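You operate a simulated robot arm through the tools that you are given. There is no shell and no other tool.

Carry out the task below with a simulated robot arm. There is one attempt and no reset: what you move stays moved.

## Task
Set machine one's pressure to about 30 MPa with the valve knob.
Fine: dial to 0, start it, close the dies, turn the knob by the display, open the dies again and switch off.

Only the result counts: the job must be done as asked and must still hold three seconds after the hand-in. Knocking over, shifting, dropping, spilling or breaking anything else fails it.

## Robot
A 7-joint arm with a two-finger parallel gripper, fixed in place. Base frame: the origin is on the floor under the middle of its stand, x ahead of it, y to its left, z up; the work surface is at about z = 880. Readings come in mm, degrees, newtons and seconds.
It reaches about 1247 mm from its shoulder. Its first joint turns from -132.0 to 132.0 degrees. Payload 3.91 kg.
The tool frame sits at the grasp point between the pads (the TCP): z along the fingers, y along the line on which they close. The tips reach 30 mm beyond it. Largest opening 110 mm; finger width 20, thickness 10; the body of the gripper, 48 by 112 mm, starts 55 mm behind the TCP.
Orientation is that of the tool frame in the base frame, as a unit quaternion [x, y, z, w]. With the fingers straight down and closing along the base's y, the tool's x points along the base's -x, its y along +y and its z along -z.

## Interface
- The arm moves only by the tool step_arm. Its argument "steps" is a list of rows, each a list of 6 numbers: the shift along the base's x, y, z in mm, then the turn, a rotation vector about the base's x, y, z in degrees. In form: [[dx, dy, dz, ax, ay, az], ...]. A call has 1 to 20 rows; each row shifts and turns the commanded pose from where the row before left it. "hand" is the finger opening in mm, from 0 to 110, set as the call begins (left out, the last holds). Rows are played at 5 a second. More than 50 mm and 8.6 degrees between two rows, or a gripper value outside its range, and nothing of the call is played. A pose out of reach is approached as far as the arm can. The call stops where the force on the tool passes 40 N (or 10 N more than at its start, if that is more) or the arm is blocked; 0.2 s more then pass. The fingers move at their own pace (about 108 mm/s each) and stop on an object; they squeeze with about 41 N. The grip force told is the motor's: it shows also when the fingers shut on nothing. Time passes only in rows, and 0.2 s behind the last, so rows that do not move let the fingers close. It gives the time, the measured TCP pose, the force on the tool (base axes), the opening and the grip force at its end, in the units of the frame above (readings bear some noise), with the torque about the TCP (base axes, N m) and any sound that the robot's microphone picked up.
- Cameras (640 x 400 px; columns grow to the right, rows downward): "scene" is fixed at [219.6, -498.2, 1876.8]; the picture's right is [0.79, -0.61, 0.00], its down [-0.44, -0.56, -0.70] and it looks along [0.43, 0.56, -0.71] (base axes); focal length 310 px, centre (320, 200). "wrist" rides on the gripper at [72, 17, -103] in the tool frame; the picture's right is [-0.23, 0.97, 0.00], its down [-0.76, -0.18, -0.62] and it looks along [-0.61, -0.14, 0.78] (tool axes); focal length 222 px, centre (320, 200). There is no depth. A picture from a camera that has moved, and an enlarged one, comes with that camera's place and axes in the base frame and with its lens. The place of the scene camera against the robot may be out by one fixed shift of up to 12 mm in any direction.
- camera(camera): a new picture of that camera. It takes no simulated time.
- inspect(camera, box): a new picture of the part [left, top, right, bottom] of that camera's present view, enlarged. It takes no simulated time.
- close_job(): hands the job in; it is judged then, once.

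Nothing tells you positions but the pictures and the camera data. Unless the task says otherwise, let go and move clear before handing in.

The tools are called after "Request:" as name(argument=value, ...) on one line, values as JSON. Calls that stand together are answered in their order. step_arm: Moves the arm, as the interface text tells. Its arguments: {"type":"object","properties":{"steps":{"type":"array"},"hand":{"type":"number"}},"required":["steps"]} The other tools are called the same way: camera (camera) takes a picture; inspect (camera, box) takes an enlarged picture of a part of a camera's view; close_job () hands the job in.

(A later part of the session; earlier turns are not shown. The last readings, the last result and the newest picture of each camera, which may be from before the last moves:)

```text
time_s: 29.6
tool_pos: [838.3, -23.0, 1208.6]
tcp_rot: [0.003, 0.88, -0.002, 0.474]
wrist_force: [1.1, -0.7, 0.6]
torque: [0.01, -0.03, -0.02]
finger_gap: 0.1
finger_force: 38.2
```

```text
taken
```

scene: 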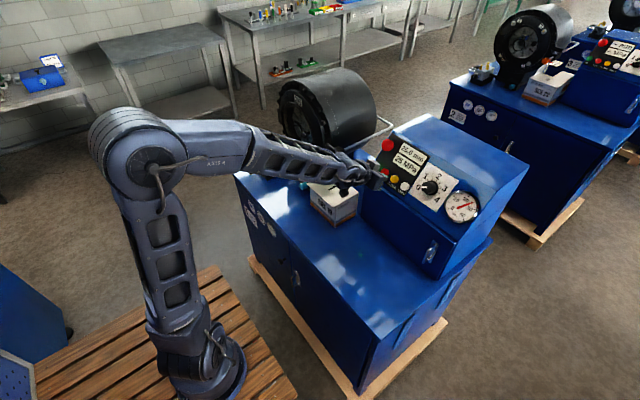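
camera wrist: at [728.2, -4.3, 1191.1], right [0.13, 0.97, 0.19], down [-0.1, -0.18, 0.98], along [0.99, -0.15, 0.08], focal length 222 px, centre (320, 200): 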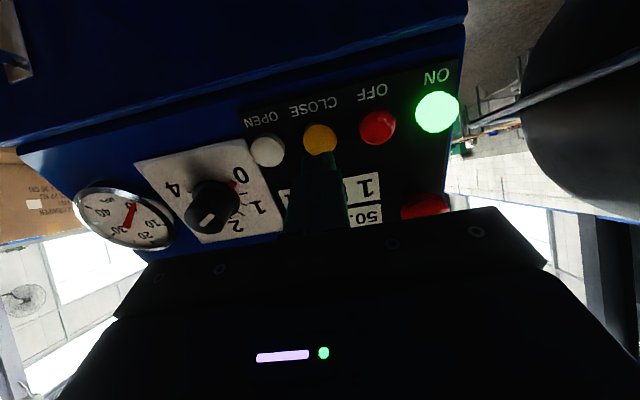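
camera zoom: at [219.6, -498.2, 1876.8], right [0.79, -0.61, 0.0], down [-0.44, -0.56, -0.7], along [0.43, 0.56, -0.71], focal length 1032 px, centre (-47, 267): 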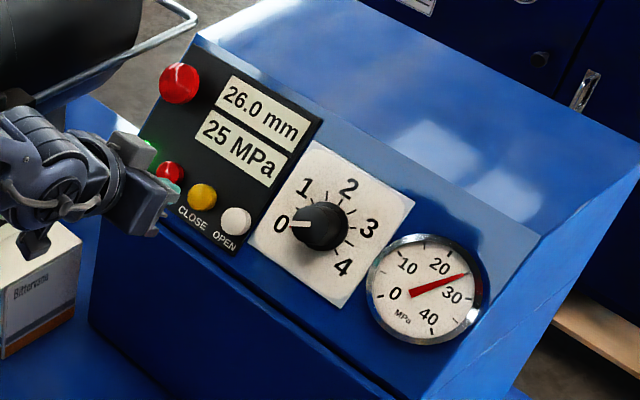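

Pressure holds at 25 MPa with the button released. The next job is the valve knob, so I'll retreat into free space and swing left at safe height, levelling the gripper on the way.

Request:
step_arm(hand=80, steps=[[-44, 5, 18, 0, -3, 0], [-46, 5, 15, 0, -3, 0], [-46, 10, 10, 0, -3, 0], [-46, 10, 10, 0, -3, 0], [-46, 10, 10, 0, -3, 0], [-20, 44, 0, 0, -2, 0], [-10, 48, -5, 0, -2, 0], [-10, 48, -5, 0, -2, 0], [-10, 48, -5, 0, -2, 0], [-10, 48, -5, 0, -2, 0]])

Request:
camera(camera="scene")

Request:
camera(camera="wrist")

```text
time_s: 31.8
tool_pos: [552.0, 248.3, 1250.3]
tcp_rot: [0.003, 0.757, 0.0, 0.654]
wrist_force: [-0.3, -1.1, 0.3]
torque: [-0.01, 0.02, 0.04]
finger_gap: 80.1
finger_force: 0.0
```

```text
taken
```

scene: 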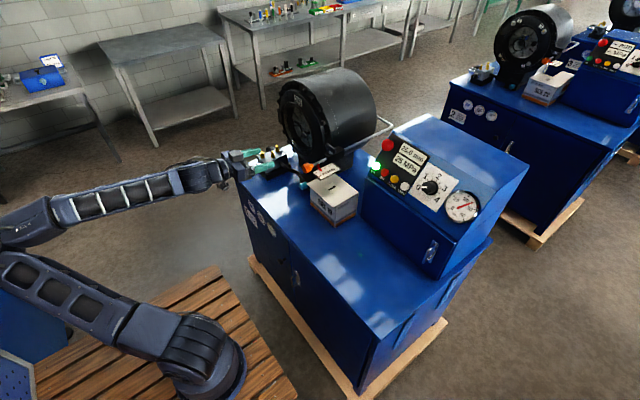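

```text
taken
camera wrist: at [439.0, 267.1, 1192.7], right [0.04, 0.97, 0.23], down [-0.51, -0.18, 0.84], along [0.86, -0.15, 0.49], focal length 222 px, centre (320, 200)
```

wrist: 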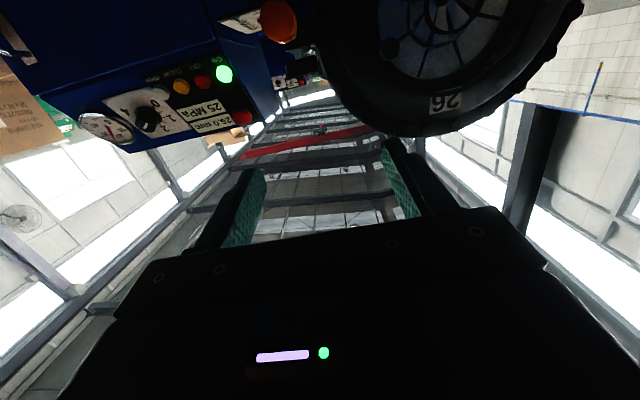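

The arm is clear, at about (552, 248, 1250). I'll level the gripper, roll it so its camera sits on the side, and come down in front of the valve block, still ahead of the machine's front edge.

Request:
step_arm(steps=[[-10.2, 25.2, -10, 0, -8.3, 0], [-10.2, 25.2, -20, -7.8, 0, 0], [-10.2, 25.2, -22, -7.8, 0, 0], [-10.2, 25.2, -22, -7.8, 0, 0], [-10.2, 25.2, -22, -7.8, 0, 0], [-10.2, 25.2, -22, -7.8, 0, 0], [-10.2, 25.2, -22, -7.8, 0, 0], [-10.2, 25.2, -22, -7.8, 0, 0], [-10.2, 25.2, -22, -7.8, 0, 0], [-10.2, 25.2, -22, -7.8, 0, 0], [0, 0, 0, 0, 0, 0]])

Request:
camera(camera="wrist")

Request:
camera(camera="scene")

```text
time_s: 34.4
tool_pos: [466.1, 508.9, 1087.0]
tcp_rot: [-0.39, 0.622, -0.362, 0.574]
wrist_force: [-0.5, 0.2, 0.3]
torque: [-0.02, 0.01, -0.03]
finger_gap: 80.0
finger_force: 0.1
out of reach, approached as far as the arm can: row 9, 10
stopped in row 11: the arm was blocked; the commanded pose is now the measured one
```

```text
taken
camera wrist: at [359.9, 451.2, 1047.3], right [-0.06, 0.63, -0.78], down [-0.58, 0.61, 0.54], along [0.81, 0.48, 0.33], focal length 222 px, centre (320, 200)
```

wrist: 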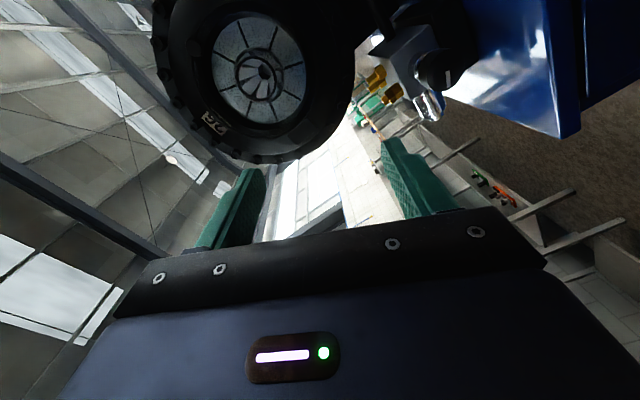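

```text
taken
```

scene: 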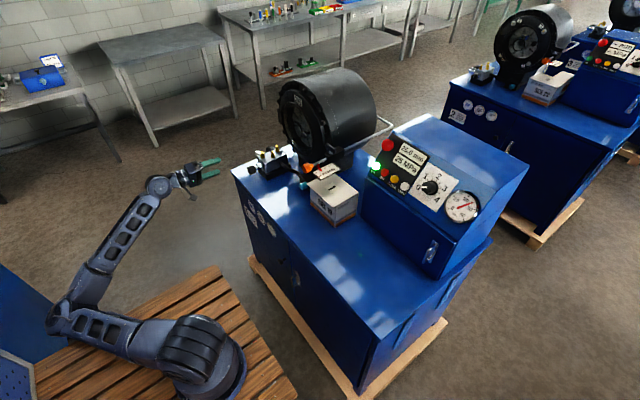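

The arm stopped near a joint limit because that pose is too folded, but nothing was touched. The valve is now in view, so I'll zoom in to locate its knob.

Request:
inspect(camera="wrist", box=[340, 0, 500, 130])

Request:
inspect(camera="scene", box=[225, 130, 325, 210])

```text
3.08 times, centred on (420, 65) of wrist
camera zoom: at [359.9, 451.2, 1047.3], right [-0.06, 0.63, -0.78], down [-0.58, 0.61, 0.54], along [0.81, 0.48, 0.33], focal length 684 px, centre (12, 615)
```

zoom: 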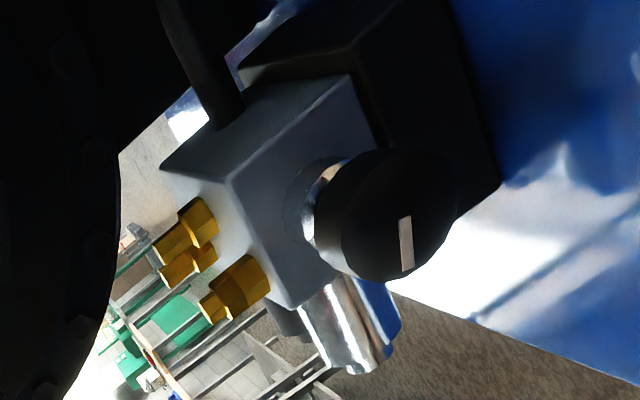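

```text
5.00 times, centred on (275, 170) of scene
camera zoom: at [219.6, -498.2, 1876.8], right [0.79, -0.61, 0.0], down [-0.44, -0.56, -0.7], along [0.43, 0.56, -0.71], focal length 1549 px, centre (545, 350)
```

zoom: 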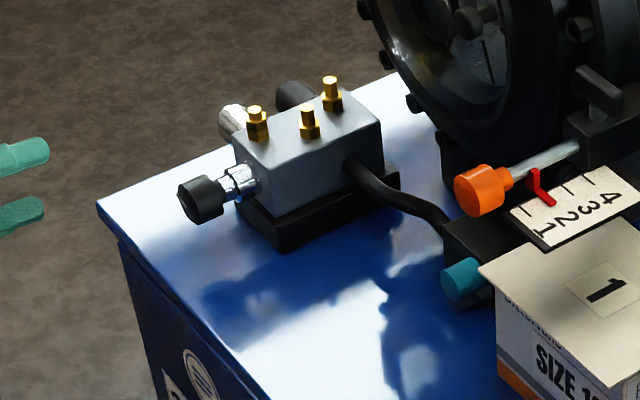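

The valve knob is a round cylinder with a white mark, about 43 mm in diameter. Its front face is at about (635, 573, 946), pointing straight at the robot. I'll move out to y≈573 and then down in front of it, correcting the pitch.

Request:
step_arm(hand=64, steps=[[22, 16, 0, 0, 0, 0], [22, 16, 0, 0, -1.5, 0], [22, 16, -15, 0, -1.5, 0], [20, 16, -30, 0, -1.5, 0], [0, 0, -30, 0, 0, 0], [0, 0, -30, 0, 0, 0], [0, 0, 0, 0, 0, 0]])

Request:
camera(camera="wrist")

Request:
camera(camera="scene")

```text
time_s: 36.2
tool_pos: [558.2, 572.1, 1023.4]
tcp_rot: [-0.353, 0.633, -0.344, 0.597]
wrist_force: [0.7, -0.5, 0.6]
torque: [0.02, 0.01, 0.0]
finger_gap: 64.0
finger_force: 0.1
stopped in row 7: the arm was blocked; the commanded pose is now the measured one
```

```text
taken
camera wrist: at [452.2, 520.2, 975.5], right [-0.03, 0.7, -0.72], down [-0.59, 0.57, 0.57], along [0.81, 0.44, 0.39], focal length 222 px, centre (320, 200)
```

wrist: 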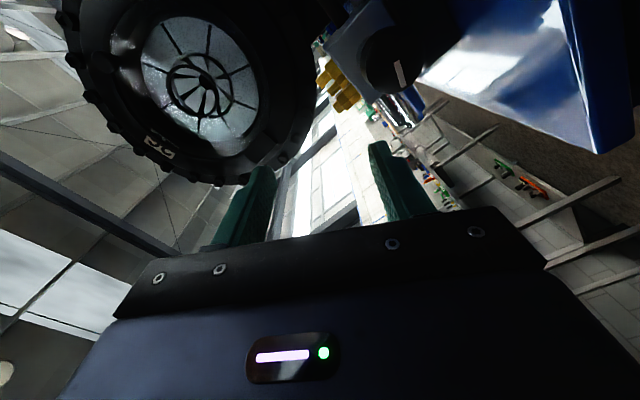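

```text
taken
```

scene: 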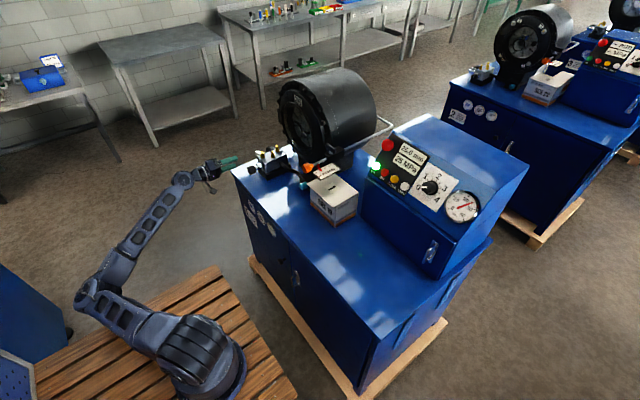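

The arm blocked again at this roll, with the elbow swung out to the left. Nothing is touching. I'll undo the roll, which should free the elbow, and approach with the fingers closing sideways.

Request:
step_arm(steps=[[0, 0, 10, 7.4, 0, 0], [0, 0, 10, 7.4, 0, 0], [0, 0, 10, 7.4, 0, 0], [0, 0, 10, 7.4, 0, 0], [0, 0, 10, 7.4, 0, 0], [0, 0, 10, 7.4, 0, 0], [0, 0, 0, 7.4, 0, 0], [0, 0, 0, 7.4, 0, 0], [0, 0, 0, 0, 0, 0]])

Request:
camera(camera="scene")

```text
time_s: 38.2
tool_pos: [589.6, 503.8, 1124.6]
tcp_rot: [-0.119, 0.704, -0.02, 0.7]
wrist_force: [-0.2, 0.5, 0.3]
torque: [-0.01, 0.0, 0.01]
finger_gap: 64.0
finger_force: 0.0
out of reach, approached as far as the arm can: row 4, 5, 6, 7, 8
```

```text
taken
```

scene: 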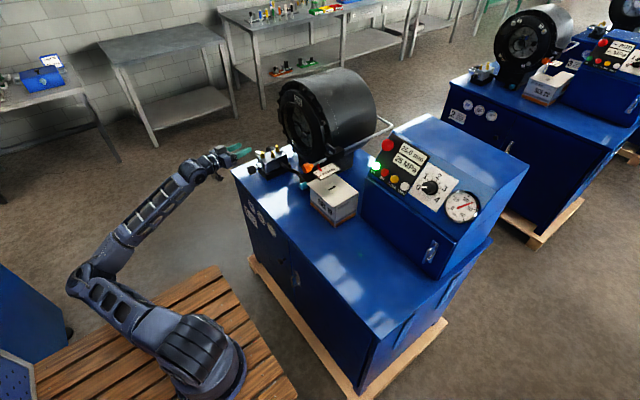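

The arm is stuck in an elbow-low posture. I'll retrace towards the panel-side pose, high and extended, to bring the elbow back up, then try a different approach to the valve.

Request:
step_arm(steps=[[7.5, -38.4, 22.5, 0, 2.8, 0], [7.5, -38.4, 22.5, 0, 2.8, 0], [7.5, -38.4, 22.5, 0, 2.8, 0], [7.5, -38.4, 22.5, 0, 2.8, 0], [7.5, -38.4, 22.5, 0, 2.8, 0], [7.5, -38.4, 22.5, 0, 2.8, 0], [7.5, -38.4, 22.5, 0, 2.8, 0], [7.5, -38.4, 22.5, 0, 2.8, 0], [7.5, -38.4, 22.5, 0, 2.8, 0], [7.5, -38.4, 22.5, 0, 2.8, 0], [7.5, -38.4, 22.5, 0, 2.8, 0], [0, 0, 0, 0, 0, 0]])

Request:
camera(camera="scene")

```text
time_s: 40.8
tool_pos: [655.4, 82.8, 1358.7]
tcp_rot: [-0.077, 0.877, -0.009, 0.475]
wrist_force: [0.4, -0.9, 0.1]
torque: [0.01, 0.03, 0.01]
finger_gap: 63.8
finger_force: 0.0
```

```text
taken
```

scene: 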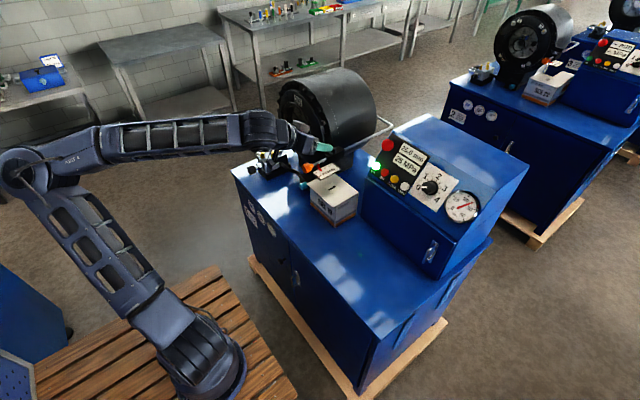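

The elbow is back up, and I have a better idea for the valve. I'll keep the gripper pointing down, straddle the knob from above with the fingers on its ±y sides, and swing the gripper about the knob's axis. First I'll go above it.

Request:
step_arm(steps=[[-2.9, 40.8, -5, 2.5, 0, -3.65], [-2.9, 40.8, -5, 2.6, 0, -3.65], [-2.9, 40.8, -10, 0, 7.1, 0], [-2.9, 40.8, -10, 0, 7.1, 0], [-2.9, 40.8, -10, 0, 7.1, 0], [-2.9, 40.8, -15, 0, 7.1, 0], [-2.9, 40.8, -15, 0, 7.1, 0], [-2.9, 40.8, -15, 0, 7.1, 0], [-2.9, 40.8, -15, 0, 7.1, 0], [-2.9, 40.8, -15, 0, 7.0, 0], [-2.9, 40.8, -20, 0, 0, 0], [-2.9, 40.8, -20, 0, 0, 0], [0, 0, 0, 0, 0, 0]])

Request:
camera(camera="scene")

Request:
camera(camera="wrist")

```text
time_s: 43.6
tool_pos: [610.0, 443.4, 1170.8]
tcp_rot: [-0.007, 1.0, 0.0, 0.003]
wrist_force: [0.5, 1.2, -0.5]
torque: [0.0, 0.0, -0.05]
finger_gap: 63.8
finger_force: 0.0
out of reach, approached as far as the arm can: row 9, 10, 11, 12
```

```text
taken
```

scene: 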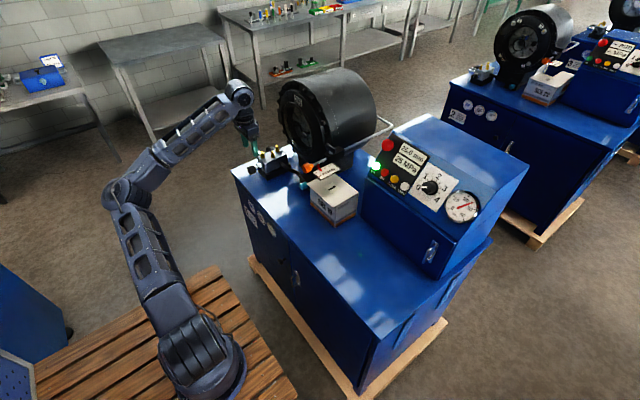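

```text
taken
camera wrist: at [537.6, 459.9, 1271.9], right [0.21, 0.98, 0.0], down [0.76, -0.17, 0.63], along [0.61, -0.13, -0.78], focal length 222 px, centre (320, 200)
```

wrist: 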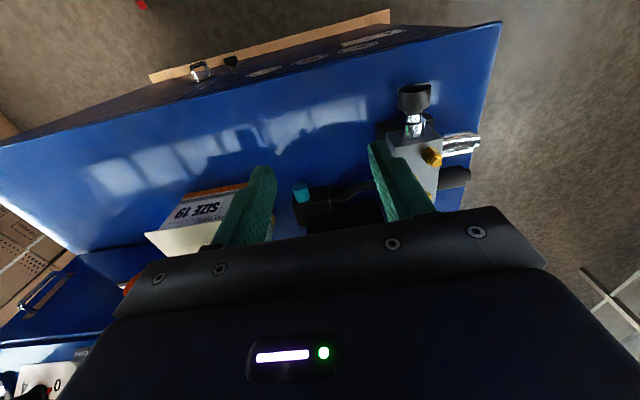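

With the gripper straight down I reached y≈443, then some joint saturated. I'll test whether turning the wrist about the vertical frees it.

Request:
step_arm(steps=[[0, 0, 0, 0, 0, 8], [0, 0, 0, 0, 0, 8], [0, 0, 0, 0, 0, 8], [0, 0, 0, 0, 0, 8], [0, 0, 0, 0, 0, 0]])

```text
time_s: 44.8
tool_pos: [611.6, 443.3, 1171.2]
tcp_rot: [-0.277, 0.961, 0.0, 0.001]
wrist_force: [-0.2, 0.8, -0.6]
torque: [0.01, -0.01, -0.01]
finger_gap: 64.0
finger_force: 0.2
```

Turning +32° works freely. I'll try moving towards y = 573 at this yaw.

Request:
step_arm(steps=[[5, 30, 0, 0, 0, 0], [5, 30, 0, 0, 0, 0], [5, 35, 0, 0, 0, 0], [5, 35, 0, 0, 0, 0], [0, 0, 0, 0, 0, 0]])

Request:
camera(camera="scene")

```text
time_s: 46.0
tool_pos: [630.0, 571.5, 1169.9]
tcp_rot: [-0.276, 0.961, 0.0, 0.002]
wrist_force: [0.2, -0.3, 0.0]
torque: [-0.01, 0.0, 0.0]
finger_gap: 64.6
finger_force: 0.1
```

```text
taken
```

scene: 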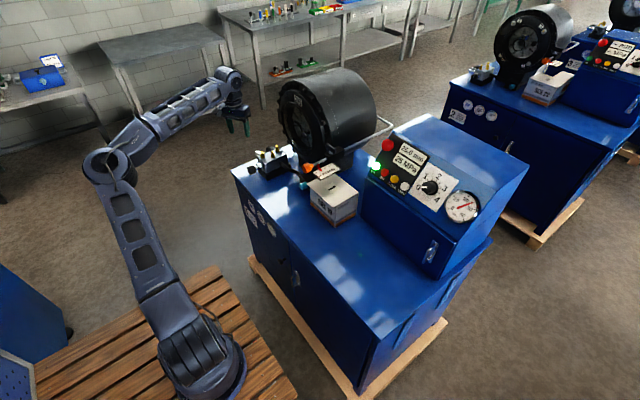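

That confirms it: the limit is on wrist rotation one way, and rotating the other way is free. I'm above the valve knob at (630, 571, 1170) with the elbow up. I'll continue the wrist turn to about 90°, then pitch the gripper up to horizontal at this height.

Request:
step_arm(steps=[[-6, 0, 0, 0, 0, 8.3], [-6, 0, 0, 0, 0, 8.3], [-6, 0, 0, 0, 0, 8.3], [-6, 0, 0, 0, 0, 8.3], [-6, 0, 0, 0, 0, 8.3], [-6, 0, 0, 0, 0, 8.3], [-6, 0, 0, 0, 0, 8.2], [0, 0, 0, 0, 0, 0]])

```text
time_s: 47.8
tool_pos: [589.7, 572.3, 1169.2]
tcp_rot: [0.708, -0.706, -0.002, -0.001]
wrist_force: [-0.9, 0.3, -0.5]
torque: [0.0, -0.03, -0.02]
finger_gap: 64.0
finger_force: 0.1
```

Request:
step_arm(steps=[[0, 0, 0, 0, -8, 0], [0, 0, 0, 0, -8, 0], [0, 0, 0, 0, -8, 0], [0, 0, 0, 0, -8, 0], [0, 0, 0, 0, -8, 0], [0, 0, 0, 0, -8, 0]])

Request:
camera(camera="scene")

```text
time_s: 49.2
tool_pos: [589.5, 571.9, 1169.5]
tcp_rot: [0.646, -0.645, 0.287, -0.29]
wrist_force: [0.1, -0.9, 0.2]
torque: [0.01, 0.02, 0.01]
finger_gap: 64.0
finger_force: 0.1
```

```text
taken
```

scene: 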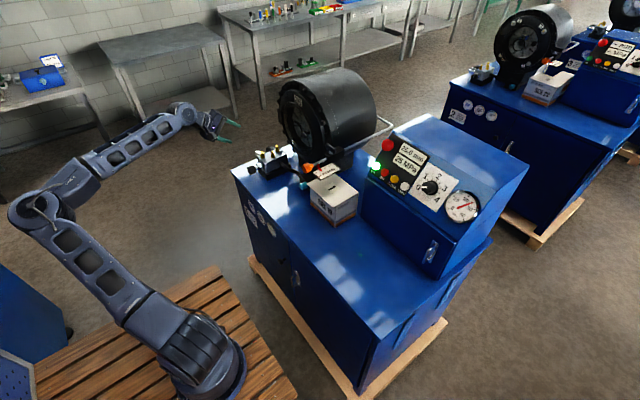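

It's tracking well. I'll finish levelling the gripper.

Request:
step_arm(steps=[[0, 0, -5, 0, -8, 0], [0, 0, -5, 0, -8, 0], [0, 0, -10, 0, -8, 0], [0, 0, -10, 0, -8, 0], [0, 0, -10, 0, -8, 0], [0, 0, -10, 0, -2, 0], [0, 0, 0, 0, 0, 0]])

Request:
camera(camera="scene")

Request:
camera(camera="wrist")

```text
time_s: 50.8
tool_pos: [589.5, 572.7, 1120.2]
tcp_rot: [-0.5, 0.499, -0.499, 0.502]
wrist_force: [-0.7, -0.2, 0.4]
torque: [0.02, 0.0, 0.02]
finger_gap: 63.9
finger_force: 0.1
```

```text
taken
```

scene: 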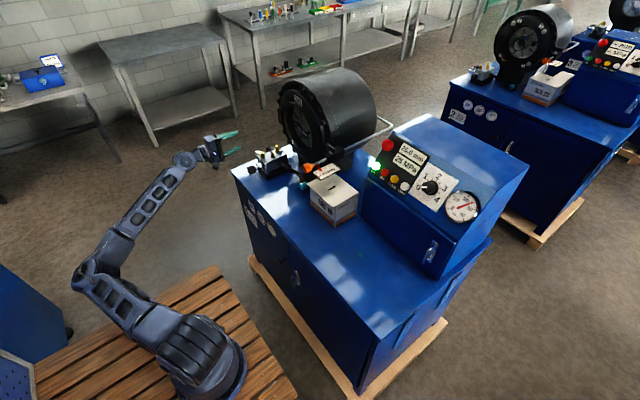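

```text
taken
camera wrist: at [487.6, 500.2, 1101.8], right [0.0, 0.23, -0.97], down [-0.63, 0.76, 0.18], along [0.78, 0.61, 0.14], focal length 222 px, centre (320, 200)
```

wrist: 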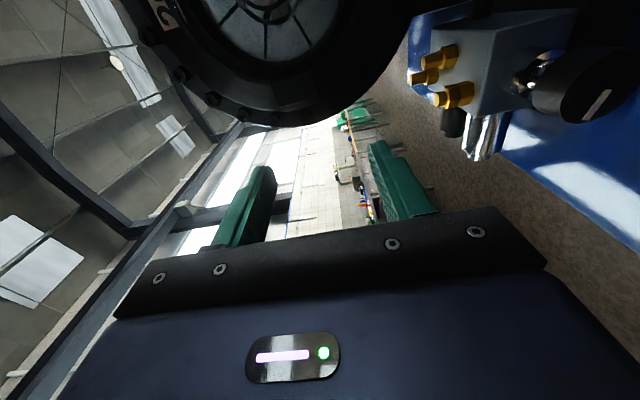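

The gripper is level, but the elbow is drifting low again, so descending like this would block. A better posture is 45° down from the front with the camera on top and the fingers on the knob's ±y sides. I can then swing about the knob's axis, so I'll reorient to that here in free space.

Request:
step_arm(steps=[[-5, 0, 5, 0, 7.5, 0], [-5, 0, 5, 0, 7.5, 0], [-5, 0, 5, 0, 7.5, 0], [-5, 0, 5, 0, 7.5, 0], [-5, 0, 5, 0, 7.5, 0], [-5, 0, 5, 0, 7.5, 0], [0, 0, 0, -5.785, 0, 5.785], [0, 0, 0, -5.785, 0, 5.785], [0, 0, 0, -5.785, 0, 5.785], [0, 0, 0, -5.785, 0, 5.785], [0, 0, 0, -5.785, 0, 5.785], [0, 0, 0, -5.785, 0, 5.785], [0, 0, 0, -5.785, 0, 5.785], [0, 0, 0, -5.785, 0, 5.785], [0, 0, 0, -5.785, 0, 5.785], [0, 0, 0, -5.785, 0, 5.785], [0, 0, 0, -5.785, 0, 5.785], [0, 0, 0, 0, 0, 0]])

Request:
camera(camera="scene")

Request:
camera(camera="wrist")

```text
time_s: 54.6
tool_pos: [560.0, 572.2, 1148.4]
tcp_rot: [0.925, 0.002, 0.38, 0.001]
wrist_force: [0.1, 1.2, 0.2]
torque: [0.0, 0.0, -0.04]
finger_gap: 63.7
finger_force: 0.0
```

```text
taken
```

scene: 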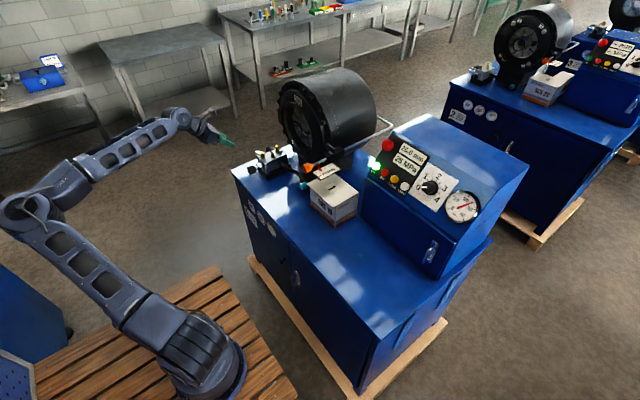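

```text
taken
camera wrist: at [539.3, 556.4, 1271.9], right [-0.16, -0.97, -0.16], down [-0.98, 0.18, -0.09], along [0.12, 0.14, -0.98], focal length 222 px, centre (320, 200)
```

wrist: 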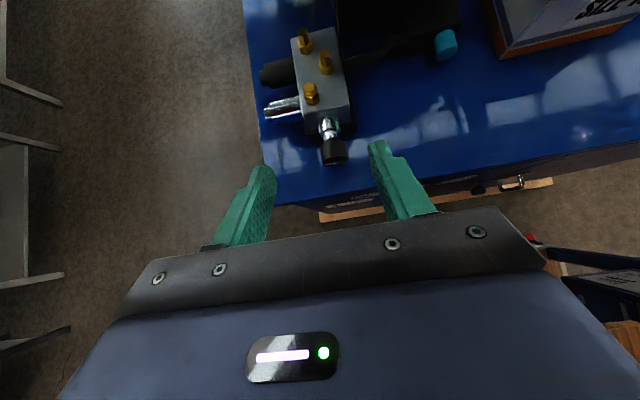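

This posture works well: the camera is above and the knob lies straight ahead between the fingers. I'll zoom in to measure the knob precisely.

Request:
inspect(camera="wrist", box=[250, 10, 410, 190])

Request:
inspect(camera="wrist", box=[310, 110, 360, 170])

```text
2.22 times, centred on (330, 100) of wrist
camera zoom: at [539.3, 556.4, 1271.9], right [-0.16, -0.97, -0.16], down [-0.98, 0.18, -0.09], along [0.12, 0.14, -0.98], focal length 494 px, centre (298, 422)
```

zoom: 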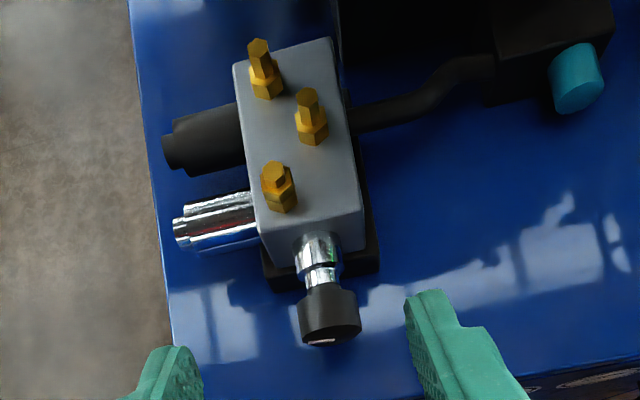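

```text
6.67 times, centred on (335, 140) of wrist
camera zoom: at [539.3, 556.4, 1271.9], right [-0.16, -0.97, -0.16], down [-0.98, 0.18, -0.09], along [0.12, 0.14, -0.98], focal length 1481 px, centre (220, 600)
```

zoom: 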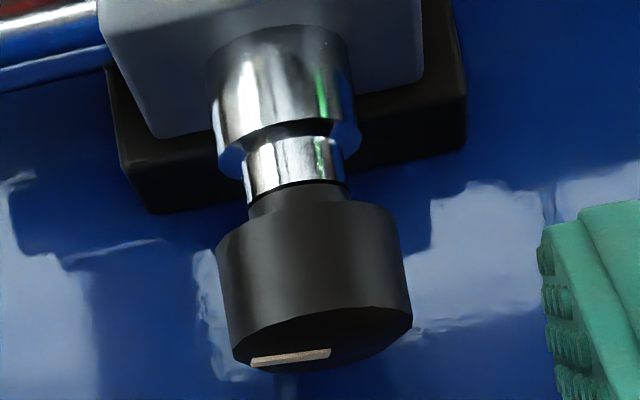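

The knob measures about 41 mm across and 22 mm long, centred near (644, 571, 946). I'll come down onto the 45° approach line, about 120 mm short, and re-check.

Request:
step_arm(steps=[[0, -0.4, -39, 0, 0, 0], [0, -0.4, -39, 0, 0, 0], [0, -0.4, -39, 0, 0, 0], [0, 0, 0, 0, 0, 0]])

Request:
inspect(camera="wrist", box=[240, 10, 440, 210])

Request:
camera(camera="scene")

```text
time_s: 55.6
tool_pos: [560.7, 572.2, 1033.2]
tcp_rot: [0.925, 0.0, 0.381, 0.001]
wrist_force: [0.6, -0.2, 0.2]
torque: [0.01, 0.0, 0.0]
finger_gap: 64.2
finger_force: 0.1
```

```text
2.00 times, centred on (340, 110) of wrist
camera zoom: at [540.2, 555.0, 1156.0], right [-0.16, -0.97, -0.16], down [-0.98, 0.18, -0.09], along [0.12, 0.14, -0.98], focal length 444 px, centre (280, 380)
```

zoom: 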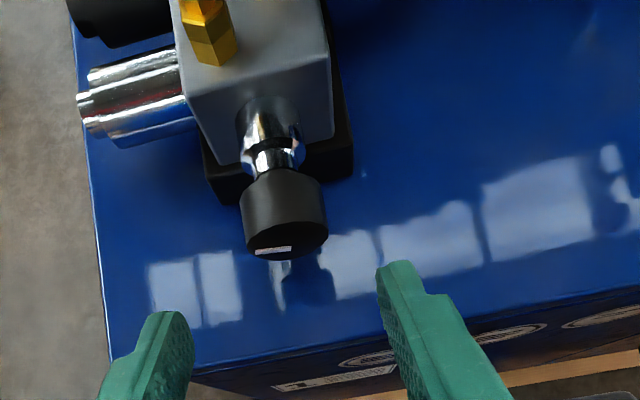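

```text
taken
```

scene: 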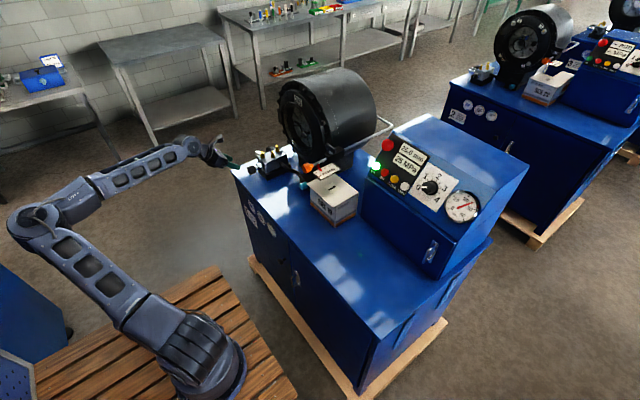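

The knob axis is confirmed at y≈570.5, z≈947. I'll advance halfway along the tool axis and check alignment.

Request:
step_arm(steps=[[20.5, -0.5, -21.4, 0, 0, 0], [20.5, -0.5, -21.4, 0, 0, 0], [0, 0, 0, 0, 0, 0]])

Request:
inspect(camera="wrist", box=[220, 60, 440, 240])

Request:
inspect(camera="scene", box=[205, 120, 305, 200])

```text
time_s: 56.4
tool_pos: [602.1, 567.8, 990.0]
tcp_rot: [0.924, 0.001, 0.382, 0.0]
wrist_force: [-0.9, -0.2, 1.2]
torque: [0.01, 0.01, 0.01]
finger_gap: 64.1
finger_force: 0.1
```

```text
2.22 times, centred on (330, 150) of wrist
camera zoom: at [580.9, 552.7, 1112.8], right [-0.16, -0.97, -0.16], down [-0.98, 0.18, -0.09], along [0.12, 0.14, -0.98], focal length 494 px, centre (298, 311)
```

zoom: 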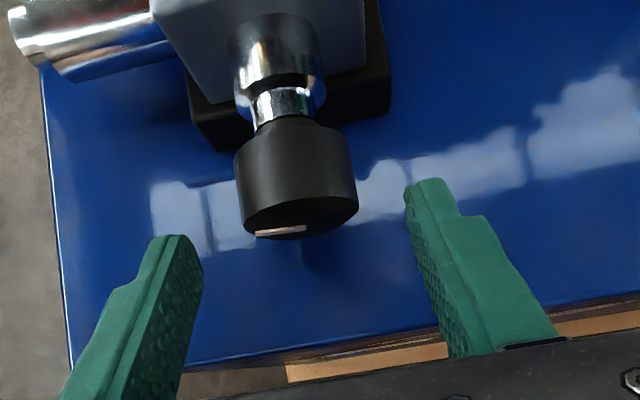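

```text
5.00 times, centred on (255, 160) of scene
camera zoom: at [219.6, -498.2, 1876.8], right [0.79, -0.61, 0.0], down [-0.44, -0.56, -0.7], along [0.43, 0.56, -0.71], focal length 1549 px, centre (645, 400)
```

zoom: 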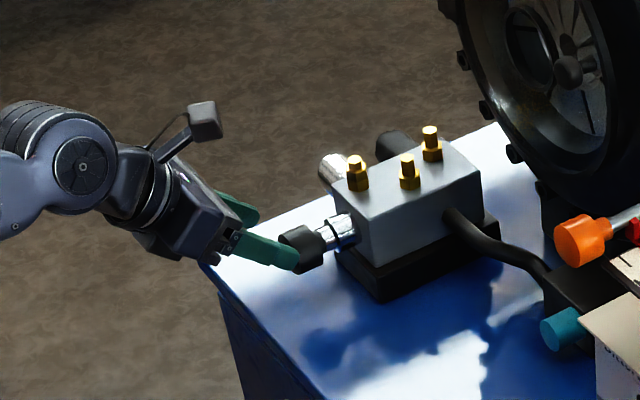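

Alignment is within about 1 mm. I'll advance the rest of the way so the fingers straddle the knob.

Request:
step_arm(steps=[[13.6, 0.4, -14, 0, 0, 0], [13.6, 0.4, -14, 0, 0, 0], [13.6, 0.4, -14, 0, 0, 0], [0, 0, 0, 0, 0, 0]])

Request:
inspect(camera="wrist", box=[220, 60, 440, 240])

Request:
inspect(camera="scene", box=[205, 120, 305, 200])

```text
time_s: 57.4
tool_pos: [641.8, 573.1, 949.6]
tcp_rot: [0.925, 0.001, 0.381, 0.001]
wrist_force: [-0.7, 0.4, 0.1]
torque: [0.02, 0.0, -0.01]
finger_gap: 64.0
finger_force: 0.1
```

```text
2.22 times, centred on (330, 150) of wrist
camera zoom: at [621.2, 555.9, 1072.2], right [-0.16, -0.97, -0.16], down [-0.98, 0.18, -0.09], along [0.12, 0.14, -0.98], focal length 494 px, centre (298, 311)
```

zoom: 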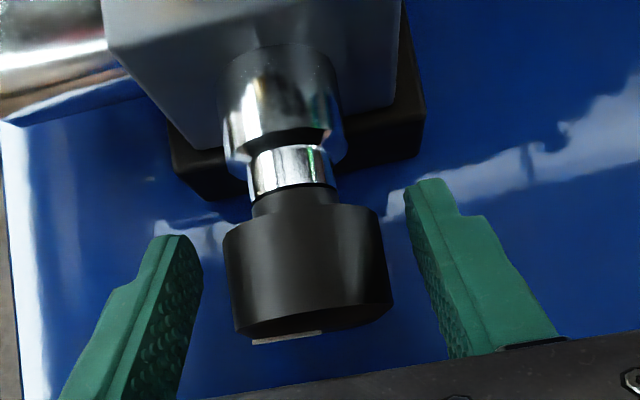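

```text
5.00 times, centred on (255, 160) of scene
camera zoom: at [219.6, -498.2, 1876.8], right [0.79, -0.61, 0.0], down [-0.44, -0.56, -0.7], along [0.43, 0.56, -0.71], focal length 1549 px, centre (645, 400)
```

zoom: 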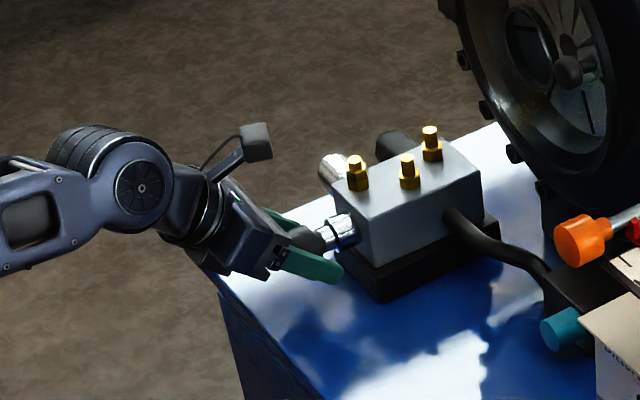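

The fingers straddle the knob, about 2 mm off in y. I'll correct that and then close.

Request:
step_arm(steps=[[0, -2.2, -1, 0, 0, 0], [0, 0, 0, 0, 0, 0]])

Request:
step_arm(hand=10, steps=[[0, 0, 0, 0, 0, 0], [0, 0, 0, 0, 0, 0], [0, 0, 0, 0, 0, 0]])

Request:
inspect(camera="wrist", box=[220, 60, 440, 240])

Request:
inspect(camera="scene", box=[350, 120, 510, 240])

```text
time_s: 58.0
tool_pos: [641.3, 570.2, 947.5]
tcp_rot: [0.925, 0.001, 0.381, 0.0]
wrist_force: [0.0, -0.2, -0.3]
torque: [-0.04, -0.05, 0.04]
finger_gap: 64.1
finger_force: 0.1
```

```text
time_s: 58.8
tool_pos: [641.5, 568.6, 945.6]
tcp_rot: [0.925, 0.001, 0.381, 0.0]
wrist_force: [1.1, 2.0, 0.7]
torque: [0.0, 0.03, -0.45]
finger_gap: 41.7
finger_force: 45.3
```

```text
2.22 times, centred on (330, 150) of wrist
camera zoom: at [621.2, 553.4, 1069.9], right [-0.16, -0.97, -0.16], down [-0.98, 0.18, -0.09], along [0.12, 0.14, -0.98], focal length 494 px, centre (298, 311)
```

zoom: 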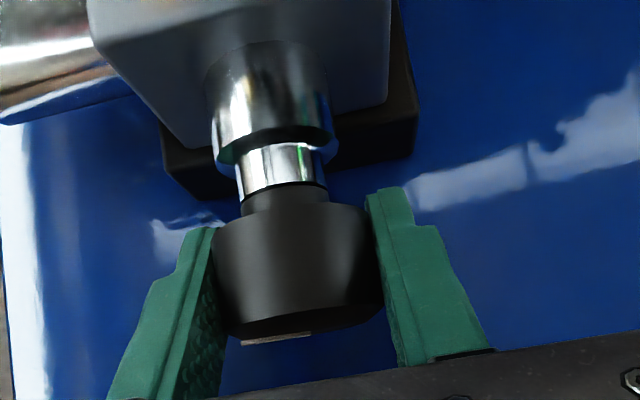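

```text
3.33 times, centred on (430, 180) of scene
camera zoom: at [219.6, -498.2, 1876.8], right [0.79, -0.61, 0.0], down [-0.44, -0.56, -0.7], along [0.43, 0.56, -0.71], focal length 1032 px, centre (-47, 267)
```

zoom: 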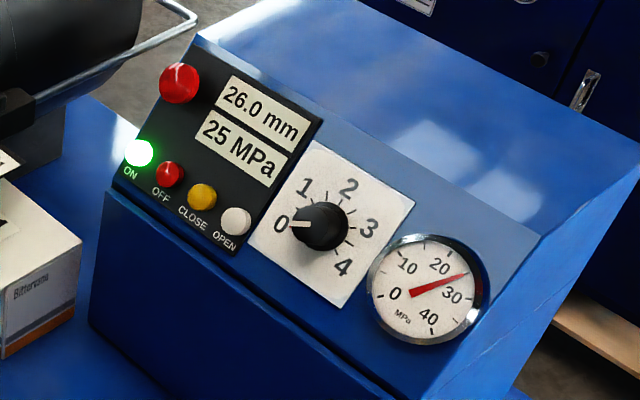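

The knob is gripped cleanly (41.7 mm, almost no side load) and the display still shows 25 MPa. I'll turn 15° clockwise and watch the pressure.

Request:
step_arm(steps=[[0, 0, 0, 5, 0, 0], [0, 0, 0, 5, 0, 0], [0, 0, 0, 5, 0, 0], [0, 0, 0, 0, 0, 0]])

Request:
inspect(camera="scene", box=[350, 120, 510, 240])

Request:
inspect(camera="wrist", box=[220, 60, 440, 240])

```text
time_s: 59.8
tool_pos: [640.9, 568.8, 947.8]
tcp_rot: [0.917, -0.05, 0.378, -0.12]
wrist_force: [4.1, 5.2, 14.6]
torque: [0.02, 1.03, -0.49]
finger_gap: 42.0
finger_force: 44.6
```

```text
3.33 times, centred on (430, 180) of scene
camera zoom: at [219.6, -498.2, 1876.8], right [0.79, -0.61, 0.0], down [-0.44, -0.56, -0.7], along [0.43, 0.56, -0.71], focal length 1032 px, centre (-47, 267)
```

zoom: 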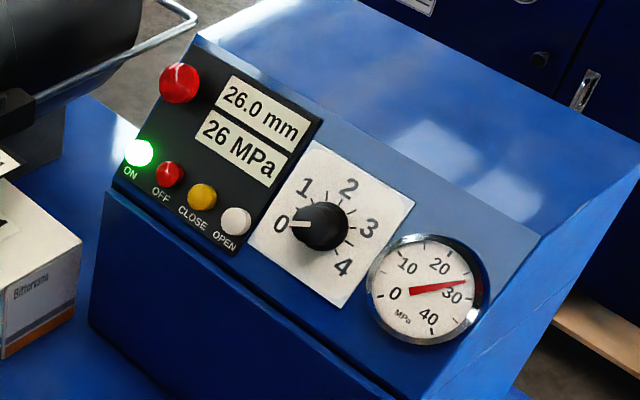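

```text
2.22 times, centred on (330, 150) of wrist
camera zoom: at [621.0, 521.1, 1061.1], right [-0.16, -0.9, -0.41], down [-0.98, 0.2, -0.05], along [0.12, 0.39, -0.91], focal length 494 px, centre (298, 311)
```

zoom: 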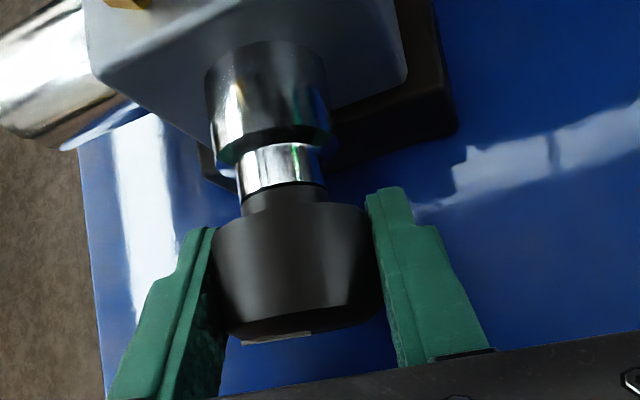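

Clockwise raises it: 26 MPa now. I'll turn another 15°.

Request:
step_arm(steps=[[0, 0, 0, 5, 0, 0], [0, 0, 0, 5, 0, 0], [0, 0, 0, 5, 0, 0], [0, 0, 0, 0, 0, 0]])

Request:
inspect(camera="scene", box=[350, 120, 510, 240])

Request:
inspect(camera="wrist", box=[220, 60, 440, 240])

```text
time_s: 60.8
tool_pos: [640.7, 569.0, 946.6]
tcp_rot: [0.893, -0.099, 0.368, -0.239]
wrist_force: [5.8, 0.9, 6.0]
torque: [0.01, -1.07, -0.75]
finger_gap: 41.7
finger_force: 45.5
```

```text
3.33 times, centred on (430, 180) of scene
camera zoom: at [219.6, -498.2, 1876.8], right [0.79, -0.61, 0.0], down [-0.44, -0.56, -0.7], along [0.43, 0.56, -0.71], focal length 1032 px, centre (-47, 267)
```

zoom: 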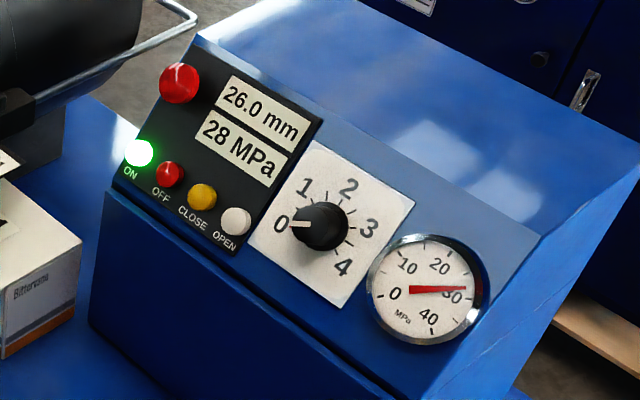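

```text
2.22 times, centred on (330, 150) of wrist
camera zoom: at [620.8, 492.5, 1044.4], right [-0.16, -0.76, -0.62], down [-0.98, 0.2, 0.01], along [0.12, 0.61, -0.78], focal length 494 px, centre (298, 311)
```

zoom: 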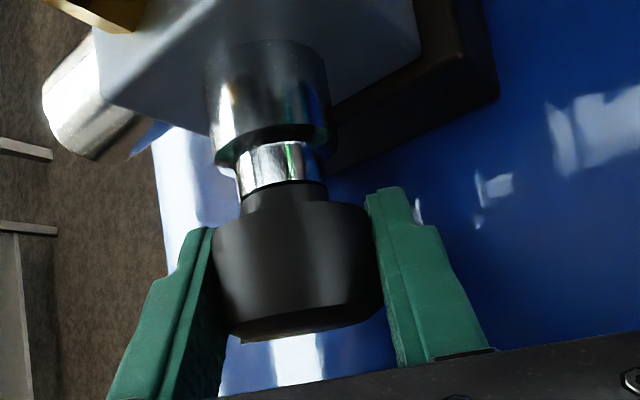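

28 MPa at 30° of turn, about 0.1 MPa per degree. I'll go on in smaller steps.

Request:
step_arm(steps=[[0, 0, 0, 4, 0, 0], [0, 0, 0, 4, 0, 0], [0, 0, 0, 4, 0, 0], [0, 0, 0, 0, 0, 0]])

Request:
inspect(camera="scene", box=[350, 120, 510, 240])

```text
time_s: 61.8
tool_pos: [640.8, 568.6, 946.2]
tcp_rot: [0.863, -0.137, 0.356, -0.332]
wrist_force: [-9.3, -9.5, 12.1]
torque: [-0.02, -0.49, -0.8]
finger_gap: 41.7
finger_force: 45.1
```

```text
3.33 times, centred on (430, 180) of scene
camera zoom: at [219.6, -498.2, 1876.8], right [0.79, -0.61, 0.0], down [-0.44, -0.56, -0.7], along [0.43, 0.56, -0.71], focal length 1032 px, centre (-47, 267)
```

zoom: 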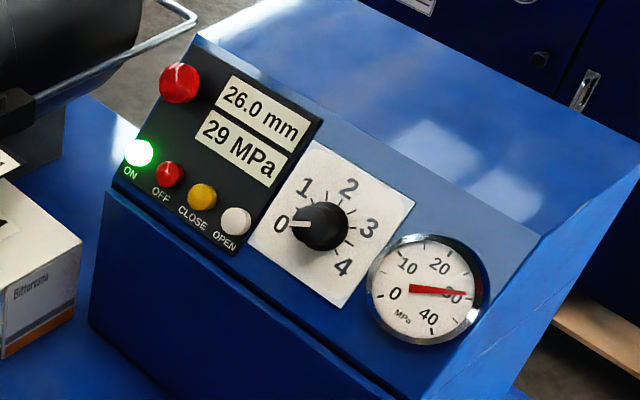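

29 MPa. A few more degrees.

Request:
step_arm(steps=[[0, 0, 0, 3, 0, 0], [0, 0, 0, 0, 0, 0]])

Request:
inspect(camera="scene", box=[390, 140, 490, 225])

```text
time_s: 62.4
tool_pos: [641.8, 569.0, 946.0]
tcp_rot: [0.854, -0.146, 0.351, -0.354]
wrist_force: [-17.2, -14.8, 7.2]
torque: [0.01, 0.4, -0.37]
finger_gap: 41.4
finger_force: 44.9
```

```text
4.71 times, centred on (440, 182) of scene
camera zoom: at [219.6, -498.2, 1876.8], right [0.79, -0.61, 0.0], down [-0.44, -0.56, -0.7], along [0.43, 0.56, -0.71], focal length 1458 px, centre (-245, 282)
```

zoom: 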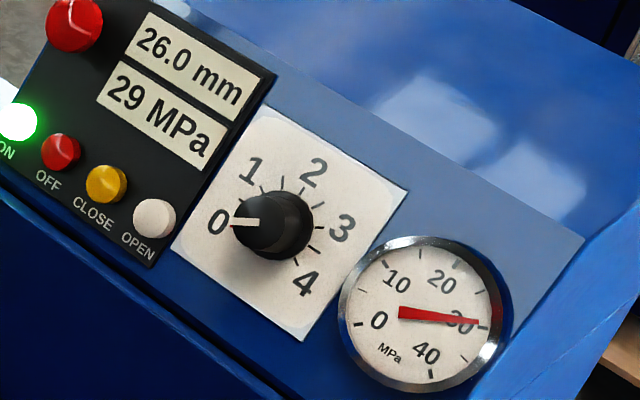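

Request:
step_arm(steps=[[0, 0, 0, 3, 0, 0], [0, 0, 0, 0, 0, 0]])

Request:
inspect(camera="scene", box=[390, 140, 490, 225])

```text
time_s: 62.8
tool_pos: [640.9, 569.0, 946.1]
tcp_rot: [0.847, -0.154, 0.348, -0.372]
wrist_force: [-15.6, -11.5, 11.3]
torque: [0.01, -0.53, -0.15]
finger_gap: 41.8
finger_force: 45.2
stopped in row 2: the force on the tool passed its limit at 42 N (the readings are from after the stop); the commanded pose is now the measured one
```

```text
4.71 times, centred on (440, 182) of scene
camera zoom: at [219.6, -498.2, 1876.8], right [0.79, -0.61, 0.0], down [-0.44, -0.56, -0.7], along [0.43, 0.56, -0.71], focal length 1458 px, centre (-245, 282)
```

zoom: 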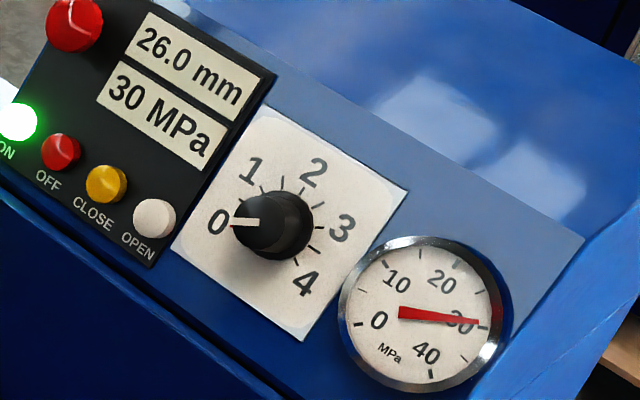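

It just ticked over to 30 MPa. I'll nudge about 4° more to sit nearer the middle of the 30 band.

Request:
step_arm(steps=[[0, 0, 0, 2, 0, 0], [0, 0, 0, 2, 0, 0], [0, 0, 0, 0, 0, 0]])

Request:
inspect(camera="scene", box=[390, 140, 490, 225])

```text
time_s: 63.6
tool_pos: [640.9, 569.0, 945.8]
tcp_rot: [0.833, -0.165, 0.342, -0.402]
wrist_force: [-27.1, -22.0, 12.5]
torque: [-0.01, -0.03, -0.07]
finger_gap: 41.7
finger_force: 44.8
```

```text
4.71 times, centred on (440, 182) of scene
camera zoom: at [219.6, -498.2, 1876.8], right [0.79, -0.61, 0.0], down [-0.44, -0.56, -0.7], along [0.43, 0.56, -0.71], focal length 1458 px, centre (-245, 282)
```

zoom: 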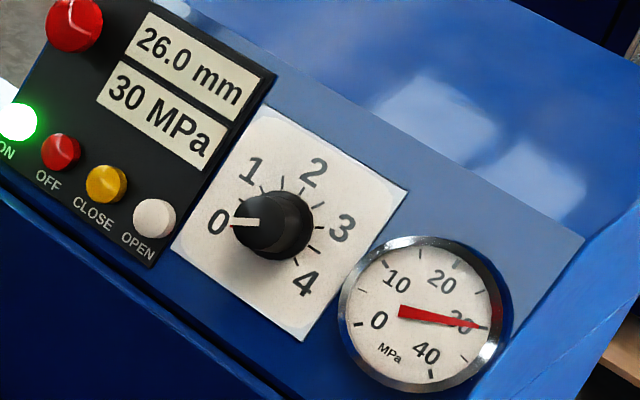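

The display reads a steady 30 MPa, with an estimated turn of 51.5° and so about 30.0. I'll open the fingers gently, check the reading holds, and back straight out.

Request:
step_arm(hand=58, steps=[[0, 0, 0, 0, 0, 0], [0, 0, 0, 0, 0, 0]])

Request:
inspect(camera="scene", box=[390, 140, 490, 225])

Request:
inspect(camera="wrist", box=[220, 60, 440, 240])

```text
time_s: 64.2
tool_pos: [642.6, 569.5, 945.3]
tcp_rot: [0.833, -0.166, 0.343, -0.401]
wrist_force: [-0.4, 0.3, 0.3]
torque: [0.01, -0.02, 0.01]
finger_gap: 57.9
finger_force: 0.1
```

```text
4.71 times, centred on (440, 182) of scene
camera zoom: at [219.6, -498.2, 1876.8], right [0.79, -0.61, 0.0], down [-0.44, -0.56, -0.7], along [0.43, 0.56, -0.71], focal length 1458 px, centre (-245, 282)
```

zoom: 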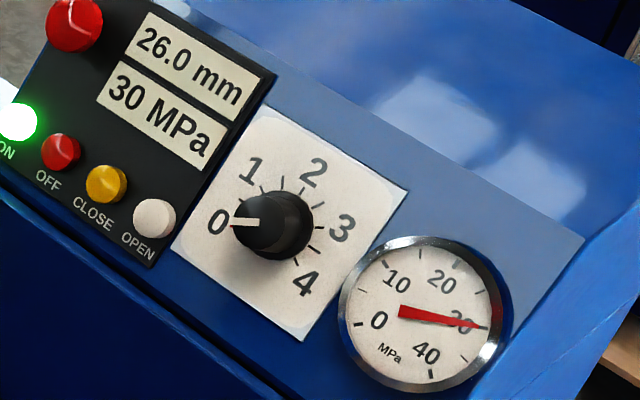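

```text
2.22 times, centred on (330, 150) of wrist
camera zoom: at [621.8, 461.9, 1008.0], right [-0.16, -0.48, -0.86], down [-0.98, 0.18, 0.08], along [0.12, 0.86, -0.5], focal length 494 px, centre (298, 311)
```

zoom: 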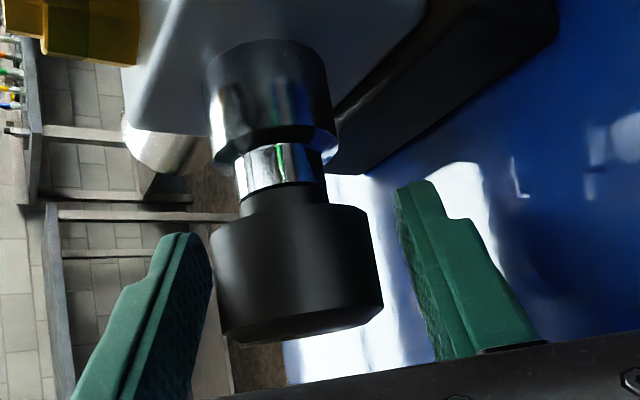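

The pressure stays at 30 MPa with the knob released. I'll back straight out along the tool axis.

Request:
step_arm(steps=[[-10.5, -8.3, 6.6, 0, 0, 0], [-17.6, -13.9, 11.1, 0, 0, 0], [-17.6, -13.9, 11.1, 0, 0, 0], [-17.6, -13.9, 11.1, 0, 0, 0], [-10, -5, 30, 0, 0, 0], [0, 0, 40, 0, 0, 0]])

Request:
inspect(camera="scene", box=[390, 140, 490, 225])

Request:
camera(camera="scene")

```text
time_s: 65.6
tool_pos: [567.0, 514.2, 1053.9]
tcp_rot: [0.834, -0.165, 0.343, -0.4]
wrist_force: [-0.2, -0.2, 0.7]
torque: [-0.03, 0.0, -0.05]
finger_gap: 58.1
finger_force: 0.1
```

```text
4.71 times, centred on (440, 182) of scene
camera zoom: at [219.6, -498.2, 1876.8], right [0.79, -0.61, 0.0], down [-0.44, -0.56, -0.7], along [0.43, 0.56, -0.71], focal length 1458 px, centre (-245, 282)
```

zoom: 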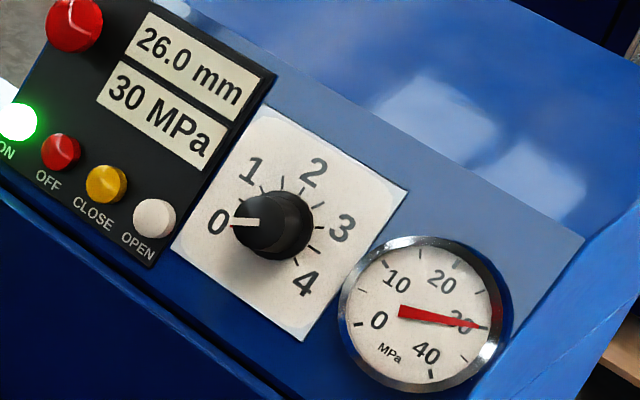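

```text
taken
```

scene: 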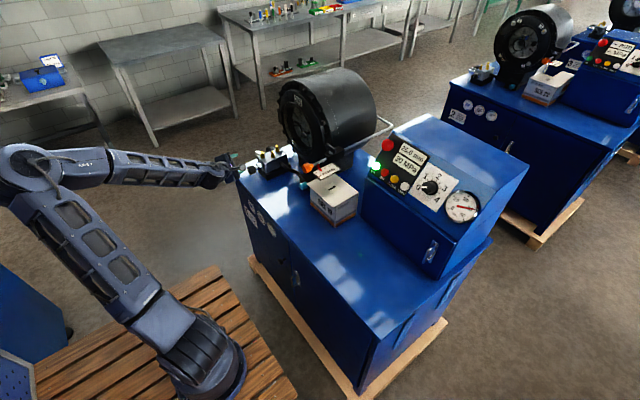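

It still reads 30 MPa and the arm is clear. I'll unwind the swing while rising, well in front of the die head.

Request:
step_arm(hand=0, steps=[[8, -10, 35, -7.36, 0, 0], [8, -10, 35, -7.36, 0, 0], [8, -10, 35, -7.36, 0, 0], [8, -10, 35, -7.36, 0, 0], [8, -10, 35, -7.36, 0, 0], [8, -10, 35, -7.36, 0, 0], [8, -10, 35, -7.36, 0, 0], [0, 0, 0, 0, 0, 0]])

Request:
camera(camera="scene")

```text
time_s: 67.4
tool_pos: [623.8, 443.8, 1302.1]
tcp_rot: [0.925, 0.0, 0.381, 0.001]
wrist_force: [0.2, 0.2, 0.7]
torque: [-0.01, -0.01, -0.01]
finger_gap: 0.1
finger_force: 37.0
```

```text
taken
```

scene: 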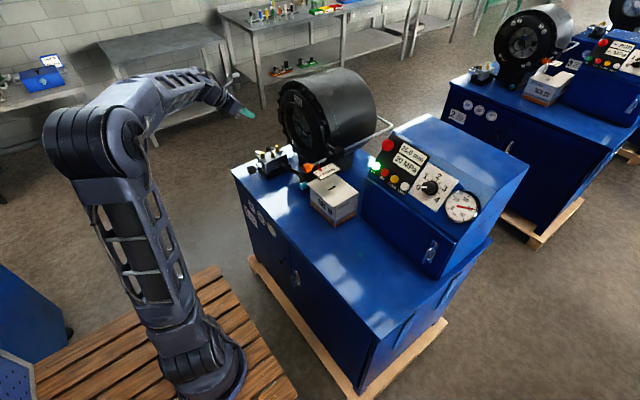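

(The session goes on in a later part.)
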